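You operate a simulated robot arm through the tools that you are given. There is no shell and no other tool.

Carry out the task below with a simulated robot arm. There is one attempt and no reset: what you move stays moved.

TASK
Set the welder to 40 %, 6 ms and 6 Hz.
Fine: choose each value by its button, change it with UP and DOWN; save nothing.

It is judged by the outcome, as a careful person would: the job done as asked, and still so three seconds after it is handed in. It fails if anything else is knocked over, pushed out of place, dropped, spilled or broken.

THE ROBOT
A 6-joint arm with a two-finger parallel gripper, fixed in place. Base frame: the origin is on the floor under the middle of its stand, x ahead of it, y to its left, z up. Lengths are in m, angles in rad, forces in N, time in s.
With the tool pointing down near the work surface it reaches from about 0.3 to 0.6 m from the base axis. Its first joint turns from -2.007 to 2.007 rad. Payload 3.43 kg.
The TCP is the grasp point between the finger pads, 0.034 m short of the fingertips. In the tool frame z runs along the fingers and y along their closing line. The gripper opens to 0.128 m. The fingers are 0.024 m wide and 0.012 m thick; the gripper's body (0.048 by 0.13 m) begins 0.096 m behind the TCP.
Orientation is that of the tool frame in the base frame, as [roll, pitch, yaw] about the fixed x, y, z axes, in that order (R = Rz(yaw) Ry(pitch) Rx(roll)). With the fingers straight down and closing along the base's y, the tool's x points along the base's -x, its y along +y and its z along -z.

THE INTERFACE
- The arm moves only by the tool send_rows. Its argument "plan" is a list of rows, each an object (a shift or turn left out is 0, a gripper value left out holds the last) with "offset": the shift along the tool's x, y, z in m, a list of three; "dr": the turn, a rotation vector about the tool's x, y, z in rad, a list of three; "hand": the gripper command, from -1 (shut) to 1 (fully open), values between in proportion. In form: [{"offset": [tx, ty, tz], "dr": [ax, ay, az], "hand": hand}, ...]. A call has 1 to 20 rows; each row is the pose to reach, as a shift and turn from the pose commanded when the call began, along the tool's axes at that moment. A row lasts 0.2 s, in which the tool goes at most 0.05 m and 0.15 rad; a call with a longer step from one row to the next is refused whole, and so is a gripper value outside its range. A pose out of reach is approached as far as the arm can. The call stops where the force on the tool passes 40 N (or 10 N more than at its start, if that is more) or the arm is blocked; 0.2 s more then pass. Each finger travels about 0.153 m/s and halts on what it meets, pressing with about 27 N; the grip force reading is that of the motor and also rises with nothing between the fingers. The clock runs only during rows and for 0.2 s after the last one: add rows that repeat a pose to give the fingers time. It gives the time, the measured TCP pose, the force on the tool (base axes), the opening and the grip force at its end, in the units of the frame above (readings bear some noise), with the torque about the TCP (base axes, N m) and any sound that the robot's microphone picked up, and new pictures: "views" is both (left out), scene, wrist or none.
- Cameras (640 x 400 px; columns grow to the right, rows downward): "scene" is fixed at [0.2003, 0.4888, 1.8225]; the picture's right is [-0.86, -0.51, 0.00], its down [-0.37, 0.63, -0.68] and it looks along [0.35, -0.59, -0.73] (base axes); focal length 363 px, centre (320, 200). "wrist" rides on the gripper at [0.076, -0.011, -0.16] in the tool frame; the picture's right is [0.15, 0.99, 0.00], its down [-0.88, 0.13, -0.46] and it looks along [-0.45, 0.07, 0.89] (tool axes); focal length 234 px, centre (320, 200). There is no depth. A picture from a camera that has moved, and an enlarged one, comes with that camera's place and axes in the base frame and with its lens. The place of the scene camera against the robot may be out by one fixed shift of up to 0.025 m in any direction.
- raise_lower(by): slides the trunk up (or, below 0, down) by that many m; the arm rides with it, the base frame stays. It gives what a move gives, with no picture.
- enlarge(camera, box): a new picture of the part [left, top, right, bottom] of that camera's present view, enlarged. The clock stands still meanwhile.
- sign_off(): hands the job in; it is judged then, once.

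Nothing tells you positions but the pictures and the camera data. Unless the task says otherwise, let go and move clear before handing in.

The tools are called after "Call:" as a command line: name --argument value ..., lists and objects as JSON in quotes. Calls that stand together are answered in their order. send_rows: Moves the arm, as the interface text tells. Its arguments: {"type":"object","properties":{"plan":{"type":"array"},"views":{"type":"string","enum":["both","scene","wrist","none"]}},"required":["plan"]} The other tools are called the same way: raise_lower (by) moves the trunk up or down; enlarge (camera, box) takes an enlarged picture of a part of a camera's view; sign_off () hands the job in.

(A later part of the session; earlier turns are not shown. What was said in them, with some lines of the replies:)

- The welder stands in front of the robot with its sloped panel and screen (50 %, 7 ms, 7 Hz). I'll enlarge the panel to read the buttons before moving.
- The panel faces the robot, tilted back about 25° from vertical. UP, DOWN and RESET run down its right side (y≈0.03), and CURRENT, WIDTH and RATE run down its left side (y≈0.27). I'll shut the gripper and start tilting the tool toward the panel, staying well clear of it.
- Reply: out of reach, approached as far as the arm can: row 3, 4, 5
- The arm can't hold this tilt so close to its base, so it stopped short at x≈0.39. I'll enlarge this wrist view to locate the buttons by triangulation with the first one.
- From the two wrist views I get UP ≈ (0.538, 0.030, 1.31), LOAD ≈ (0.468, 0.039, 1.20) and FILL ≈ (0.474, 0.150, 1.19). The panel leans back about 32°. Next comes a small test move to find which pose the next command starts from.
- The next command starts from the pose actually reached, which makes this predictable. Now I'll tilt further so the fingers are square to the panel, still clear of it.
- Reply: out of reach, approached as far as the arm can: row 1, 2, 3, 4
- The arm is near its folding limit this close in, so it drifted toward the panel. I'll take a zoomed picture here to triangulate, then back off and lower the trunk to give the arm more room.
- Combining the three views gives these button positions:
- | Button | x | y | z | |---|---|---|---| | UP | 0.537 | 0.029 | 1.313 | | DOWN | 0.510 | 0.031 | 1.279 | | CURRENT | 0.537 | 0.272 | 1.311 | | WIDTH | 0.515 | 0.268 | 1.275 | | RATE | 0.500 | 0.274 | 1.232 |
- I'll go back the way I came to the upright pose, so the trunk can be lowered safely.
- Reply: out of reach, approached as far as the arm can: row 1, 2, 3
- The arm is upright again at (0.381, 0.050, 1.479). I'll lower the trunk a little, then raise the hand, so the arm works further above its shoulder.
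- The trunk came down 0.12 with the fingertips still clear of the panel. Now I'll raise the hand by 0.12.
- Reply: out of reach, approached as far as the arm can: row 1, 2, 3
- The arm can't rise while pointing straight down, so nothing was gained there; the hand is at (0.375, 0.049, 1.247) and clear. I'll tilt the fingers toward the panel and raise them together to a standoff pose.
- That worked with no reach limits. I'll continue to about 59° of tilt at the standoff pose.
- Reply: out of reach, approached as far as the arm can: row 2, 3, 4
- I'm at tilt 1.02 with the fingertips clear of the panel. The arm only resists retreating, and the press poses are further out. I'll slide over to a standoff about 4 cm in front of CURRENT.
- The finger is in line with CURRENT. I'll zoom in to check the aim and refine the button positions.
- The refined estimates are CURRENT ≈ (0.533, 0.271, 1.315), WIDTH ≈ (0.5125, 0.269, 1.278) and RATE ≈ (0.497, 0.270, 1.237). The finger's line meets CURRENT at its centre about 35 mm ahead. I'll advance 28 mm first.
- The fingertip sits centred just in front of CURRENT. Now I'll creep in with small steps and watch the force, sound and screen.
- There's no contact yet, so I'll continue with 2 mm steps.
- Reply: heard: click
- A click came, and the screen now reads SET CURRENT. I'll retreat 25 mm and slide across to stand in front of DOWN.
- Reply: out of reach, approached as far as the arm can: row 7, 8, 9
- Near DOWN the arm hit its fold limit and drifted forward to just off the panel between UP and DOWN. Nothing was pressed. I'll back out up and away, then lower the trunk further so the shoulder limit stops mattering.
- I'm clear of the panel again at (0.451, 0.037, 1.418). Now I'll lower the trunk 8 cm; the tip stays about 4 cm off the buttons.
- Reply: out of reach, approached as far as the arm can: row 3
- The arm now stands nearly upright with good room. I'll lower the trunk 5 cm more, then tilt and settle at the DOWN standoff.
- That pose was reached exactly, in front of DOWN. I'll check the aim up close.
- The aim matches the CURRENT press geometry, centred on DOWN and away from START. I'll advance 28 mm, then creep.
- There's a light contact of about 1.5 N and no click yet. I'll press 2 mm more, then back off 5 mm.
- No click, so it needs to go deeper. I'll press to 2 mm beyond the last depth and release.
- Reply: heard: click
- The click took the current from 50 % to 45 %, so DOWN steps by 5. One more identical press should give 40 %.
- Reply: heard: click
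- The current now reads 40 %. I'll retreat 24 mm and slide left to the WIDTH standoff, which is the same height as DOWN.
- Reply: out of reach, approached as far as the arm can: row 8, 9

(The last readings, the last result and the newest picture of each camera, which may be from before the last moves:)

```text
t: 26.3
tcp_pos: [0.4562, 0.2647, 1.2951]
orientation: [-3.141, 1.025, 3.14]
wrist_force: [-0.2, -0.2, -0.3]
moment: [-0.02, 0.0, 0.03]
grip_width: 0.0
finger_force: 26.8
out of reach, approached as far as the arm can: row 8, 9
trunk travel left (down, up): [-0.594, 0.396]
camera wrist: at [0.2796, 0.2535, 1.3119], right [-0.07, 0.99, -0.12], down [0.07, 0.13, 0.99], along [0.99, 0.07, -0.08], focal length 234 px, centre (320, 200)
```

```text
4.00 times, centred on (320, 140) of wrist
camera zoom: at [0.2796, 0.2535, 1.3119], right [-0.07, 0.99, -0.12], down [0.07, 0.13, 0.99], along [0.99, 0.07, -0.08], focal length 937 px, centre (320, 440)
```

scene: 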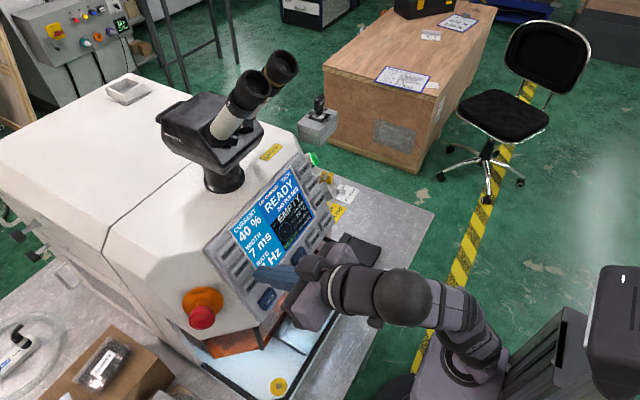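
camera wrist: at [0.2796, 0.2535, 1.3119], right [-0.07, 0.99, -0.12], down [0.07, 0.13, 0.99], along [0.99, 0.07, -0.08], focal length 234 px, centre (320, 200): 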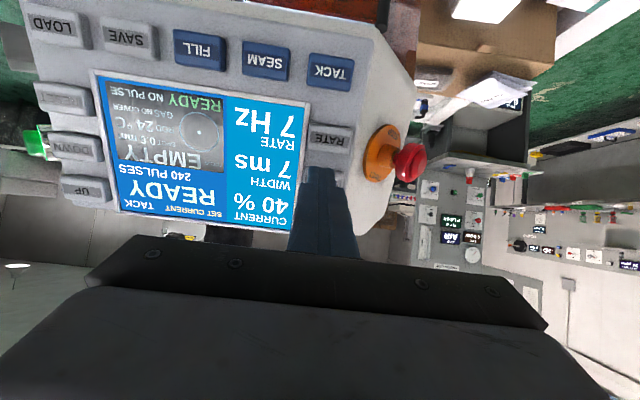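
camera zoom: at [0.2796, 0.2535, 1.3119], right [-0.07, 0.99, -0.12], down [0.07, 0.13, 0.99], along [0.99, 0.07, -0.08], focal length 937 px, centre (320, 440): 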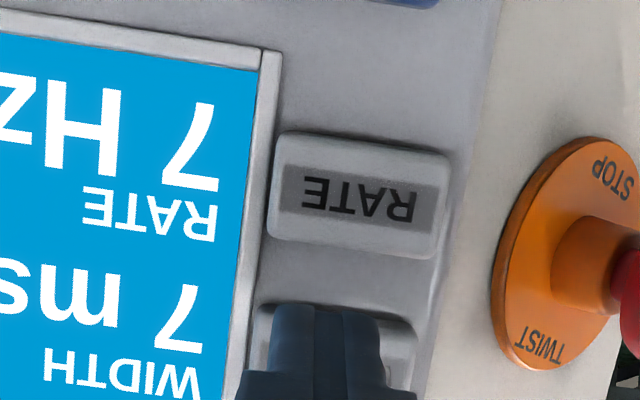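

On this side the arm overreaches with the trunk so low; WIDTH is well lined up but the last row drifted. Raising the trunk 8 cm lifts the hand away from the panel, after which I'll come back down to the WIDTH standoff.

Call:
raise_lower --by 0.08

Call:
send_rows --plan '[{"offset": [0.018, 0.001, 0.012], "hand": -1}, {"offset": [0.037, 0.002, 0.025], "hand": -1}, {"offset": [0.0548, 0.0035, 0.0369], "hand": -1}, {"offset": [0.0548, 0.0035, 0.0369], "hand": -1}]'

Call:
enlarge --camera "wrist" --box '[270, 90, 370, 190]'

```text
t: 27.5
tcp_pos: [0.4555, 0.2655, 1.3739]
orientation: [3.139, 1.025, 3.141]
wrist_force: [0.4, -0.3, -0.2]
moment: [0.01, 0.0, 0.0]
grip_width: 0.0001
finger_force: 26.9
trunk travel left (down, up): [-0.674, 0.316]
```

```text
t: 28.5
tcp_pos: [0.4586, 0.2671, 1.3091]
orientation: [3.138, 1.025, 3.141]
wrist_force: [0.8, 0.3, -0.3]
moment: [0.02, 0.03, 0.0]
grip_width: 0.0
finger_force: 27.5
trunk travel left (down, up): [-0.674, 0.316]
camera wrist: at [0.2825, 0.2549, 1.3263], right [-0.08, 0.99, -0.12], down [0.07, 0.13, 0.99], along [0.99, 0.07, -0.08], focal length 234 px, centre (320, 200)
```

scene: 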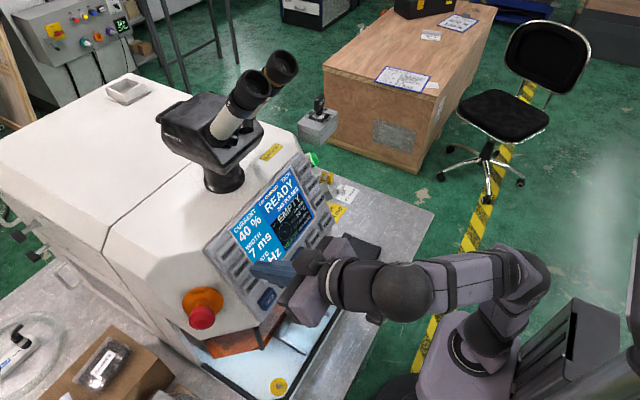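
wrist: 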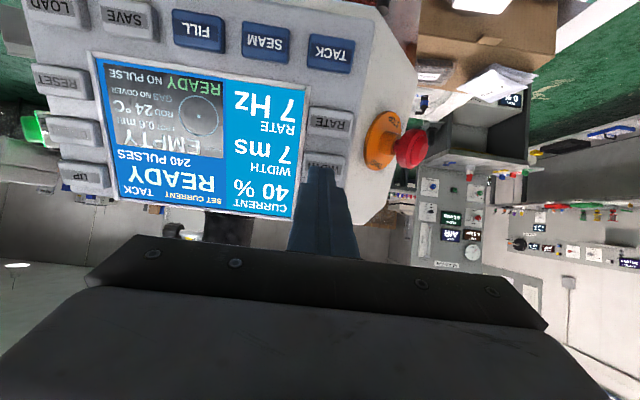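

```text
4.00 times, centred on (320, 140) of wrist
camera zoom: at [0.2825, 0.2549, 1.3263], right [-0.08, 0.99, -0.12], down [0.07, 0.13, 0.99], along [0.99, 0.07, -0.08], focal length 937 px, centre (320, 440)
```

zoom: 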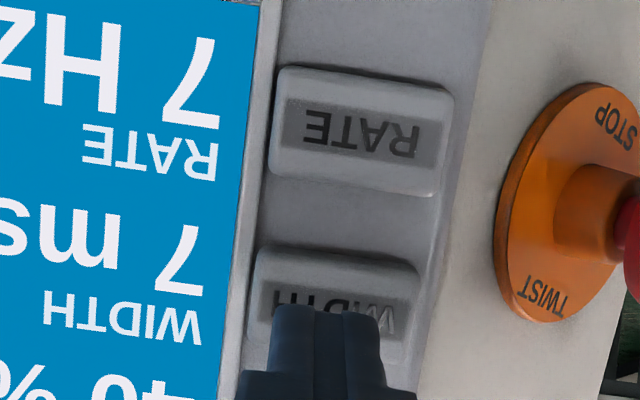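

The finger is centred on WIDTH again at the same standoff. I'll press in, using the depth that worked before, and release.

Call:
send_rows --plan '[{"offset": [0, 0, 0.012], "hand": -1}, {"offset": [0, 0, 0.024], "hand": -1}, {"offset": [0, 0, 0.031], "hand": -1}, {"offset": [0, 0, 0.0355], "hand": -1}, {"offset": [0, 0, 0.025], "hand": -1}]' --views "wrist"

Call:
enlarge --camera "scene" --box '[220, 150, 340, 290]'

```text
t: 29.7
tcp_pos: [0.4807, 0.2679, 1.2949]
orientation: [3.141, 1.024, -3.14]
wrist_force: [0.2, -0.1, -0.3]
moment: [0.0, -0.01, 0.02]
grip_width: 0.0
finger_force: 27.3
trunk travel left (down, up): [-0.674, 0.316]
heard: click
camera wrist: at [0.3041, 0.2563, 1.3127], right [-0.08, 0.99, -0.12], down [0.07, 0.13, 0.99], along [0.99, 0.07, -0.08], focal length 234 px, centre (320, 200)
```

wrist: 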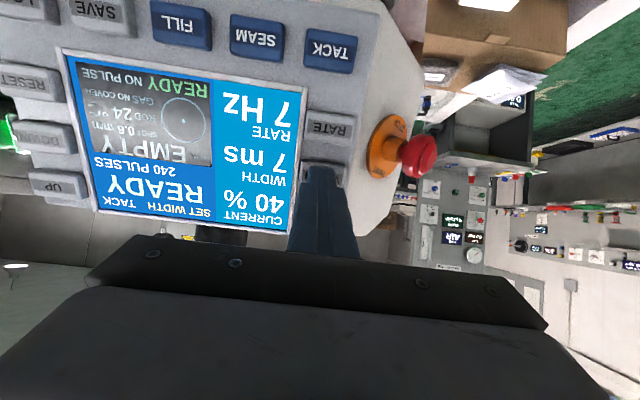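

```text
2.86 times, centred on (280, 220) of scene
camera zoom: at [0.2003, 0.4888, 1.8225], right [-0.86, -0.51, 0.0], down [-0.37, 0.63, -0.68], along [0.35, -0.59, -0.73], focal length 1038 px, centre (434, 143)
```

zoom: 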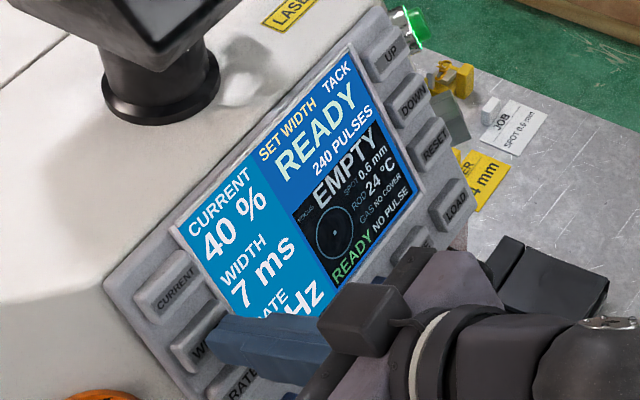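

The screen shows SET WIDTH. I'll retreat, move to mid-panel and up 8 cm, and then lower the trunk 8 cm for the right side.

Call:
send_rows --plan '[{"offset": [0, 0, -0.012], "hand": -1}, {"offset": [0, 0, -0.025], "hand": -1}, {"offset": [-0.0168, -0.0295, -0.0352], "hand": -1}, {"offset": [-0.0336, -0.059, -0.0453], "hand": -1}, {"offset": [-0.0503, -0.0885, -0.0555], "hand": -1}, {"offset": [-0.0671, -0.118, -0.0657], "hand": -1}, {"offset": [-0.0671, -0.118, -0.0657], "hand": -1}]' --views "scene"

```text
t: 31.3
tcp_pos: [0.4577, 0.1495, 1.3875]
orientation: [3.141, 1.025, -3.141]
wrist_force: [0.5, -0.4, 0.8]
moment: [-0.02, -0.01, 0.0]
grip_width: 0.0
finger_force: 27.4
trunk travel left (down, up): [-0.674, 0.316]
```

scene: 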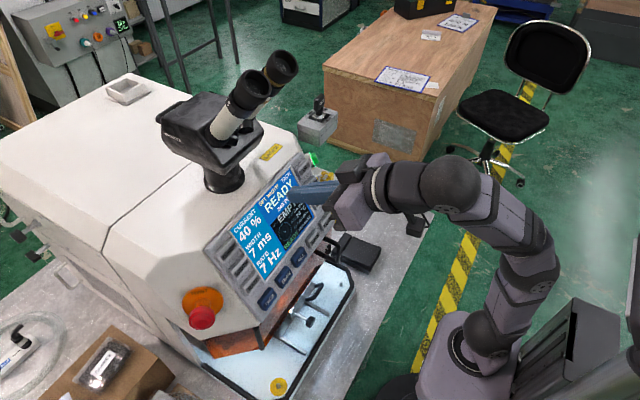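

That pose was reached as planned. Lowering the trunk 8 cm keeps about 35 mm to the panel; then I'll slide right to the DOWN standoff.

Call:
raise_lower --by -0.08

Call:
send_rows --plan '[{"offset": [0, -0.04, 0], "hand": -1}, {"offset": [0, -0.08, 0], "hand": -1}, {"offset": [0, -0.118, 0], "hand": -1}, {"offset": [0, -0.118, 0], "hand": -1}]'

Call:
enlarge --camera "wrist" --box '[270, 90, 370, 190]'

```text
t: 32.4
tcp_pos: [0.4581, 0.1485, 1.3063]
orientation: [3.14, 1.027, 3.139]
wrist_force: [-0.2, 1.0, -0.2]
moment: [0.0, 0.0, -0.04]
grip_width: 0.0004
finger_force: 27.2
trunk travel left (down, up): [-0.594, 0.396]
```

```text
t: 33.4
tcp_pos: [0.4598, 0.0284, 1.3063]
orientation: [3.14, 1.026, -3.139]
wrist_force: [0.1, 0.0, 0.6]
moment: [0.01, 0.02, 0.02]
grip_width: 0.0002
finger_force: 27.0
trunk travel left (down, up): [-0.594, 0.396]
camera wrist: at [0.2822, 0.0166, 1.324], right [-0.08, 0.99, -0.12], down [0.07, 0.13, 0.99], along [0.99, 0.07, -0.08], focal length 234 px, centre (320, 200)
```

scene: 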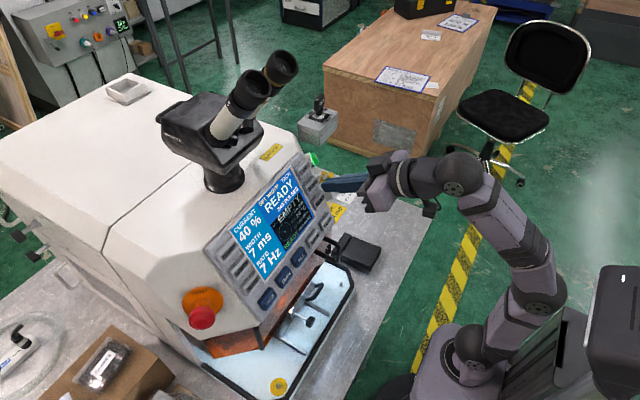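
wrist: 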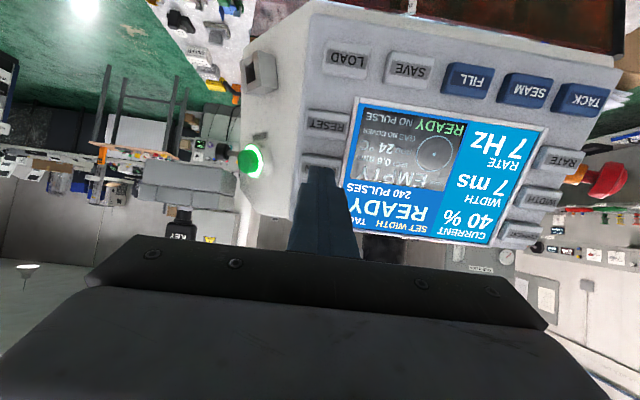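

```text
4.00 times, centred on (320, 140) of wrist
camera zoom: at [0.2822, 0.0166, 1.324], right [-0.08, 0.99, -0.12], down [0.07, 0.13, 0.99], along [0.99, 0.07, -0.08], focal length 937 px, centre (320, 440)
```

zoom: 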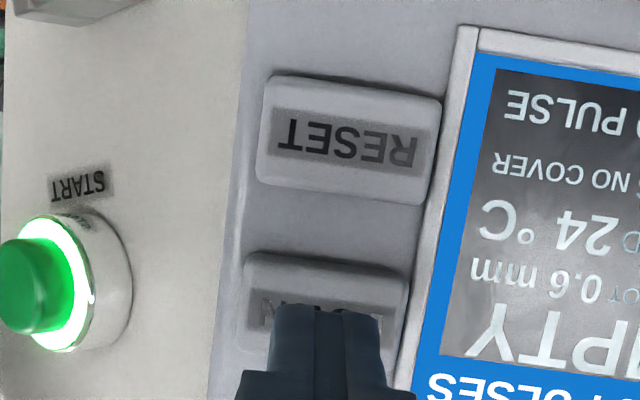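

I'm at the DOWN standoff, 3 mm lower than last time. I'll correct that and make one press and release.

Call:
send_rows --plan '[{"offset": [-0.0026, 0.0025, 0.012], "hand": -1}, {"offset": [-0.0026, 0.0025, 0.023], "hand": -1}, {"offset": [-0.0026, 0.0025, 0.029], "hand": -1}, {"offset": [-0.0026, 0.0025, 0.0335], "hand": -1}, {"offset": [-0.0026, 0.0025, 0.024], "hand": -1}]' --views "wrist"

Call:
enlarge --camera "scene" --box '[220, 150, 340, 290]'

```text
t: 34.6
tcp_pos: [0.48, 0.0328, 1.2961]
orientation: [3.14, 1.028, 3.14]
wrist_force: [0.8, -0.4, -0.3]
moment: [0.0, 0.02, 0.02]
grip_width: 0.0
finger_force: 26.8
trunk travel left (down, up): [-0.594, 0.396]
heard: click
camera wrist: at [0.3035, 0.0213, 1.3135], right [-0.08, 0.99, -0.12], down [0.07, 0.13, 0.99], along [0.99, 0.07, -0.08], focal length 234 px, centre (320, 200)
```

wrist: 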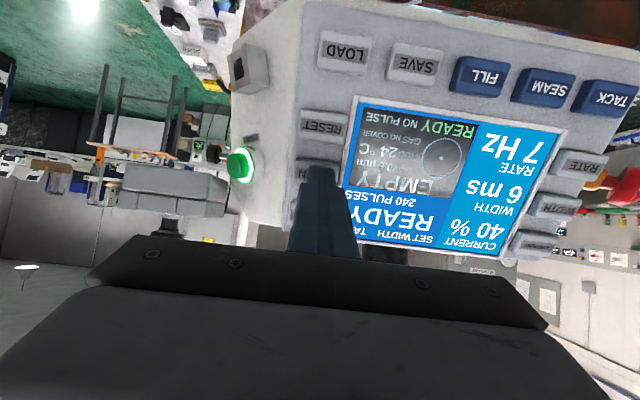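

```text
2.86 times, centred on (280, 220) of scene
camera zoom: at [0.2003, 0.4888, 1.8225], right [-0.86, -0.51, 0.0], down [-0.37, 0.63, -0.68], along [0.35, -0.59, -0.73], focal length 1038 px, centre (434, 143)
```

zoom: 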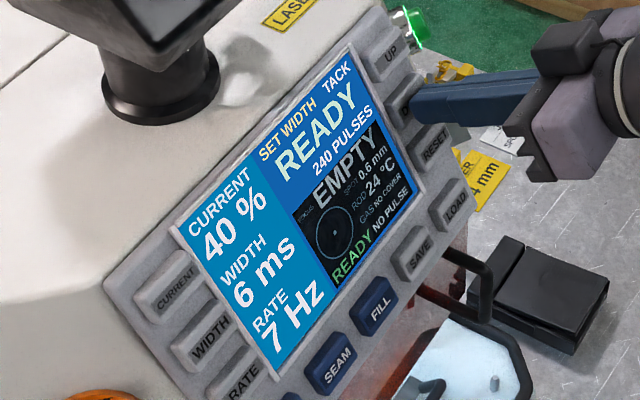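

The width reads 6 ms. RATE is next: I'll retreat, slide to mid-panel and raise the trunk 8 cm, which moves the hand away from the panel.

Call:
send_rows --plan '[{"offset": [0, 0, -0.012], "hand": -1}, {"offset": [0, 0, -0.023], "hand": -1}, {"offset": [0, 0.04, -0.023], "hand": -1}, {"offset": [0, 0.08, -0.023], "hand": -1}, {"offset": [0, 0.118, -0.023], "hand": -1}, {"offset": [0, 0.118, -0.023], "hand": -1}]' --views "none"

Call:
raise_lower --by 0.08

```text
t: 36.0
tcp_pos: [0.4602, 0.1499, 1.3084]
orientation: [3.14, 1.026, 3.141]
wrist_force: [0.1, 0.4, 0.8]
moment: [-0.02, 0.01, -0.03]
grip_width: 0.0
finger_force: 27.5
trunk travel left (down, up): [-0.594, 0.396]
```

```text
t: 37.2
tcp_pos: [0.4607, 0.1489, 1.3873]
orientation: [3.14, 1.027, 3.14]
wrist_force: [0.4, 0.3, 0.1]
moment: [0.02, 0.0, 0.01]
grip_width: 0.0
finger_force: 26.7
trunk travel left (down, up): [-0.674, 0.316]
```

Now at (0.461, 0.149, 1.387). I'll move diagonally down and left to the RATE standoff, staying at least 35 mm off the panel.

Call:
send_rows --plan '[{"offset": [0.0221, 0.0242, 0.0088], "hand": -1}, {"offset": [0.0442, 0.0484, 0.0176], "hand": -1}, {"offset": [0.0663, 0.0726, 0.0265], "hand": -1}, {"offset": [0.0884, 0.0968, 0.0353], "hand": -1}, {"offset": [0.1105, 0.121, 0.0441], "hand": -1}, {"offset": [0.1105, 0.121, 0.0441], "hand": -1}]'

Call:
enlarge --camera "wrist" --box '[270, 90, 370, 190]'

```text
t: 38.6
tcp_pos: [0.4422, 0.2697, 1.2704]
orientation: [3.141, 1.027, 3.14]
wrist_force: [0.8, -0.6, -0.9]
moment: [0.0, 0.0, -0.03]
grip_width: 0.0
finger_force: 27.6
trunk travel left (down, up): [-0.674, 0.316]
camera wrist: at [0.265, 0.2571, 1.2863], right [-0.08, 0.99, -0.12], down [0.07, 0.13, 0.99], along [0.99, 0.07, -0.08], focal length 234 px, centre (320, 200)
```

scene: 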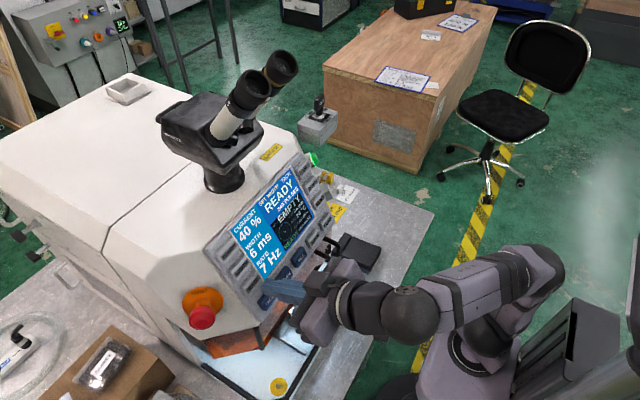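
wrist: 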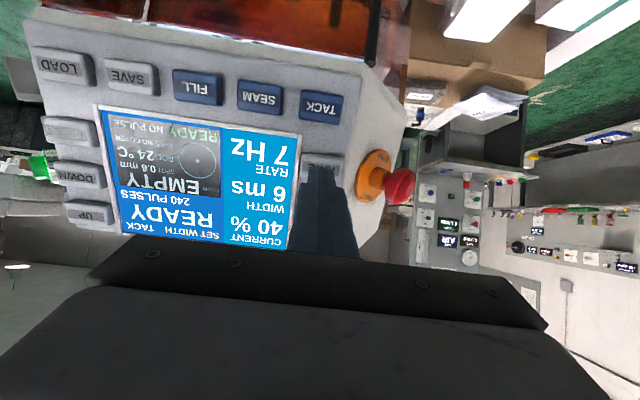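

```text
4.00 times, centred on (320, 140) of wrist
camera zoom: at [0.265, 0.2571, 1.2863], right [-0.08, 0.99, -0.12], down [0.07, 0.13, 0.99], along [0.99, 0.07, -0.08], focal length 937 px, centre (320, 440)
```

zoom: 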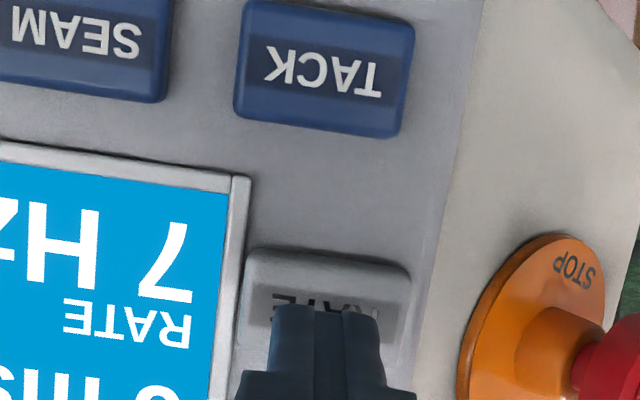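

RATE is squarely ahead of the finger, so I'll press and release.

Call:
send_rows --plan '[{"offset": [0, 0, 0.012], "hand": -1}, {"offset": [0, 0, 0.024], "hand": -1}, {"offset": [0, 0, 0.03], "hand": -1}, {"offset": [0, 0, 0.035], "hand": -1}, {"offset": [0, 0, 0.024], "hand": -1}]' --views "wrist"

Call:
enlarge --camera "scene" --box '[220, 150, 340, 290]'

```text
t: 39.8
tcp_pos: [0.4617, 0.2702, 1.2577]
orientation: [3.141, 1.026, -3.141]
wrist_force: [-0.8, -0.1, -0.4]
moment: [0.02, 0.01, 0.01]
grip_width: 0.0002
finger_force: 27.0
trunk travel left (down, up): [-0.674, 0.316]
heard: click
camera wrist: at [0.2858, 0.259, 1.275], right [-0.08, 0.99, -0.12], down [0.07, 0.13, 0.99], along [0.99, 0.07, -0.08], focal length 234 px, centre (320, 200)
```

wrist: 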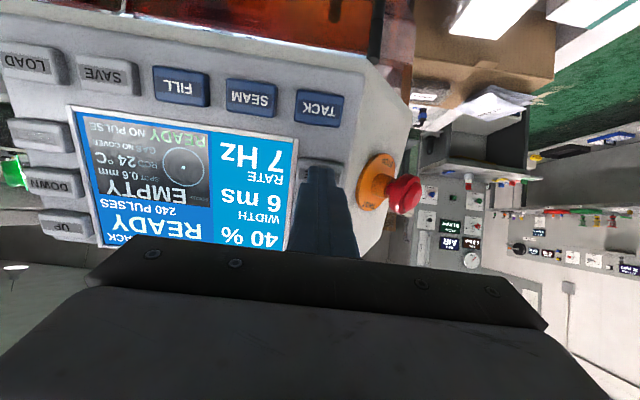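

```text
2.86 times, centred on (280, 220) of scene
camera zoom: at [0.2003, 0.4888, 1.8225], right [-0.86, -0.51, 0.0], down [-0.37, 0.63, -0.68], along [0.35, -0.59, -0.73], focal length 1038 px, centre (434, 143)
```

zoom: 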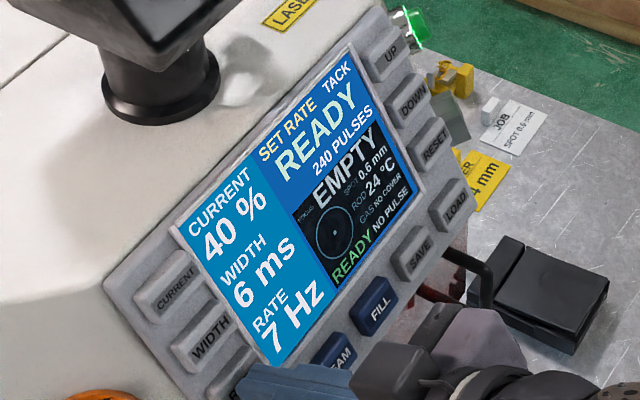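

The screen shows SET RATE. I'll reverse the route: retreat, go up to mid-panel, lower the trunk, and return to DOWN.

Call:
send_rows --plan '[{"offset": [0, 0, -0.012], "hand": -1}, {"offset": [0, 0, -0.024], "hand": -1}, {"offset": [-0.0221, -0.0242, -0.0328], "hand": -1}, {"offset": [-0.0442, -0.0484, -0.0416], "hand": -1}, {"offset": [-0.0663, -0.0726, -0.0505], "hand": -1}, {"offset": [-0.0884, -0.0968, -0.0593], "hand": -1}, {"offset": [-0.1105, -0.121, -0.0681], "hand": -1}, {"offset": [-0.1105, -0.121, -0.0681], "hand": -1}]' --views "scene"

```text
t: 41.6
tcp_pos: [0.461, 0.1518, 1.388]
orientation: [3.141, 1.024, 3.141]
wrist_force: [0.8, -0.7, -0.1]
moment: [0.03, 0.01, -0.01]
grip_width: 0.0
finger_force: 27.5
trunk travel left (down, up): [-0.674, 0.316]
```

scene: 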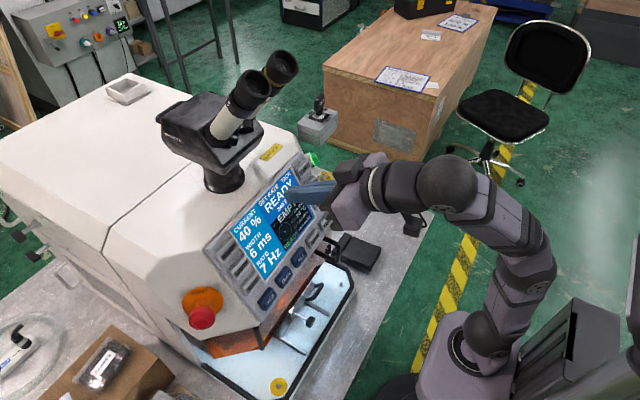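

The hand is back at mid-panel at (0.461, 0.152, 1.388). I'll lower the trunk 8 cm and slide to DOWN.

Call:
raise_lower --by -0.08

Call:
send_rows --plan '[{"offset": [0, -0.04, 0], "hand": -1}, {"offset": [0, -0.08, 0], "hand": -1}, {"offset": [0, -0.119, 0], "hand": -1}, {"offset": [0, -0.119, 0], "hand": -1}]' --views "wrist"

Call:
enlarge --camera "wrist" --box '[270, 90, 370, 190]'

```text
t: 42.8
tcp_pos: [0.4621, 0.1504, 1.3073]
orientation: [3.138, 1.027, 3.141]
wrist_force: [-0.1, 0.2, 0.6]
moment: [0.03, -0.01, -0.01]
grip_width: 0.0
finger_force: 27.2
trunk travel left (down, up): [-0.594, 0.396]
```

```text
t: 43.8
tcp_pos: [0.4623, 0.0335, 1.3079]
orientation: [3.139, 1.026, 3.14]
wrist_force: [0.2, -0.7, 0.2]
moment: [-0.01, 0.0, -0.02]
grip_width: 0.0
finger_force: 25.9
trunk travel left (down, up): [-0.594, 0.396]
camera wrist: at [0.2856, 0.0203, 1.3258], right [-0.08, 0.99, -0.12], down [0.07, 0.13, 0.99], along [0.99, 0.07, -0.08], focal length 234 px, centre (320, 200)
```

wrist: 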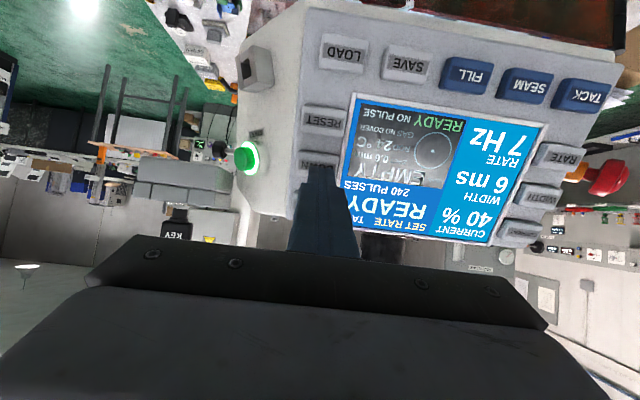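

```text
4.00 times, centred on (320, 140) of wrist
camera zoom: at [0.2856, 0.0203, 1.3258], right [-0.08, 0.99, -0.12], down [0.07, 0.13, 0.99], along [0.99, 0.07, -0.08], focal length 937 px, centre (320, 440)
```

zoom: 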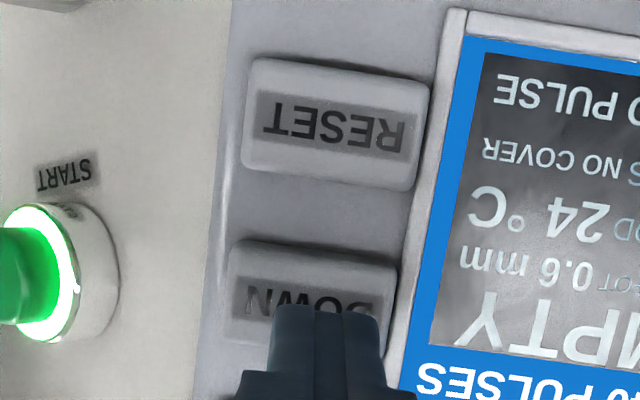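

The aim is good, about 3 mm to one side, which I'll correct. One press and release on DOWN.

Call:
send_rows --plan '[{"offset": [0, -0.003, 0.01], "hand": -1}, {"offset": [0, -0.003, 0.02], "hand": -1}, {"offset": [0, -0.003, 0.0265], "hand": -1}, {"offset": [0, -0.003, 0.0315], "hand": -1}, {"offset": [0, -0.003, 0.02], "hand": -1}]' --views "wrist"

Call:
enlarge --camera "scene" --box '[220, 150, 340, 290]'

```text
t: 45.0
tcp_pos: [0.4798, 0.0298, 1.2959]
orientation: [3.141, 1.025, 3.14]
wrist_force: [0.1, -0.3, -1.0]
moment: [0.01, 0.0, 0.01]
grip_width: 0.0001
finger_force: 27.5
trunk travel left (down, up): [-0.594, 0.396]
heard: click
camera wrist: at [0.3022, 0.0183, 1.3137], right [-0.08, 0.99, -0.12], down [0.07, 0.13, 0.99], along [0.99, 0.07, -0.08], focal length 234 px, centre (320, 200)
```

wrist: 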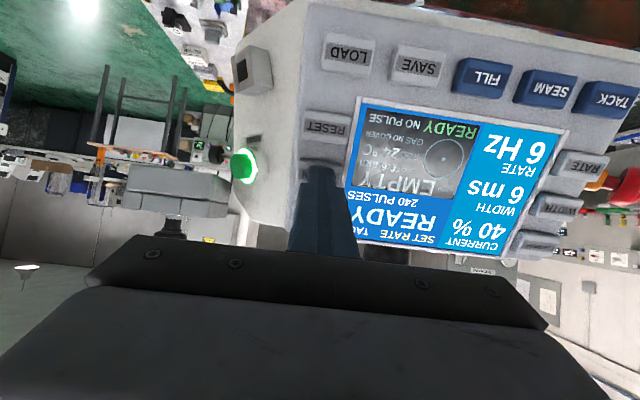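

```text
2.86 times, centred on (280, 220) of scene
camera zoom: at [0.2003, 0.4888, 1.8225], right [-0.86, -0.51, 0.0], down [-0.37, 0.63, -0.68], along [0.35, -0.59, -0.73], focal length 1038 px, centre (434, 143)
```

zoom: 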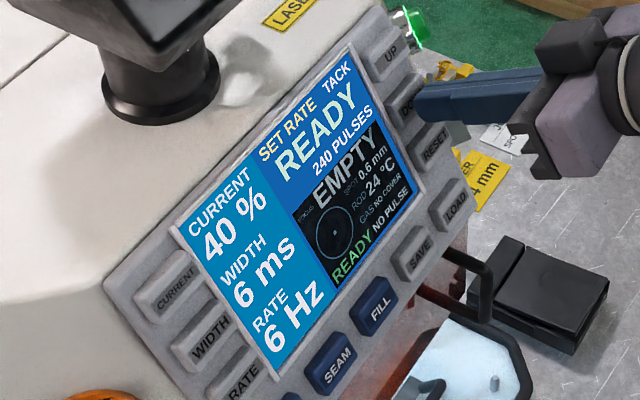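

The welder reads 40 %, 6 ms and 6 Hz, still in TACK mode with 240 pulses. I'll withdraw the hand well clear of the panel.

Call:
send_rows --plan '[{"offset": [0, 0, -0.012], "hand": -1}, {"offset": [-0.0005, 0, -0.025], "dr": [0, 0.03, 0], "hand": -1}, {"offset": [-0.001, 0, -0.04], "dr": [0, 0.06, 0], "hand": -1}, {"offset": [-0.0015, 0, -0.056], "dr": [0, 0.09, 0], "hand": -1}, {"offset": [-0.0022, 0, -0.07], "dr": [0, 0.115, 0], "hand": -1}, {"offset": [-0.0022, 0, -0.07], "dr": [0, 0.115, 0], "hand": -1}]'

Call:
enlarge --camera "scene" --box '[220, 150, 340, 290]'

```text
t: 46.4
tcp_pos: [0.4195, 0.0293, 1.3347]
orientation: [-3.142, 0.911, 3.141]
wrist_force: [0.2, 0.6, -0.4]
moment: [0.02, 0.02, 0.0]
grip_width: 0.0
finger_force: 26.9
trunk travel left (down, up): [-0.594, 0.396]
camera wrist: at [0.2458, 0.0184, 1.3727], right [-0.09, 0.99, -0.12], down [0.18, 0.13, 0.97], along [0.98, 0.07, -0.19], focal length 234 px, centre (320, 200)
```

scene: 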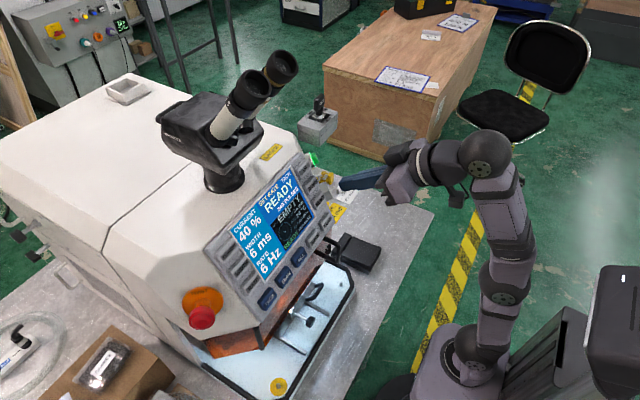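
wrist: 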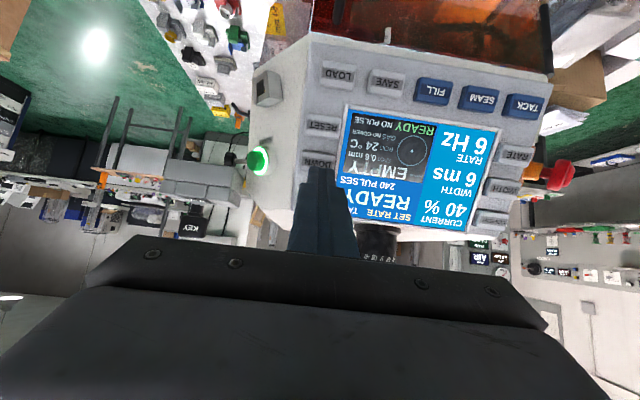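

```text
2.86 times, centred on (280, 220) of scene
camera zoom: at [0.2003, 0.4888, 1.8225], right [-0.86, -0.51, 0.0], down [-0.37, 0.63, -0.68], along [0.35, -0.59, -0.73], focal length 1038 px, centre (434, 143)
```

zoom: 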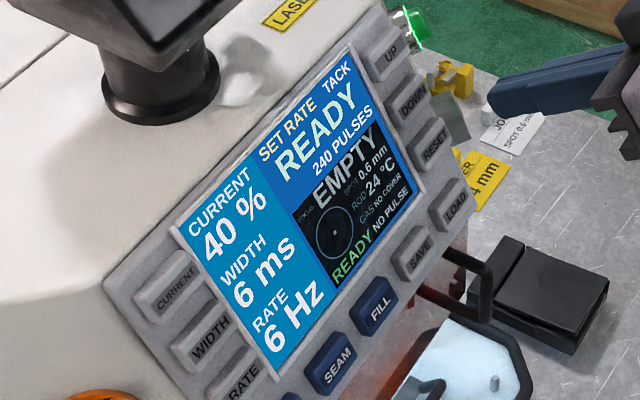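

The screen shows 40 %, 6 ms and 6 Hz. Nothing was saved, the hand is clear of the panel, and nothing else has moved. I'm handing the job in.

Call:
sign_off

```text
The job is handed in.
```

The welder is set to 40 %, 6 ms and 6 Hz, and the screen still showed those values after I backed the arm away from the panel.

I selected CURRENT, WIDTH and RATE with their own buttons. DOWN took the current from 50 % to 40 % in two presses of 5 %, and took the width and rate from 7 to 6 in one press each. I didn't press SAVE, and the mode (TACK) and pulse count (240) are unchanged.

While positioning for the first DOWN press, the arm hit its reach limit and drifted to within a few millimetres of the panel, between UP and DOWN. Nothing was pressed. I backed off and lowered the trunk before carrying on.
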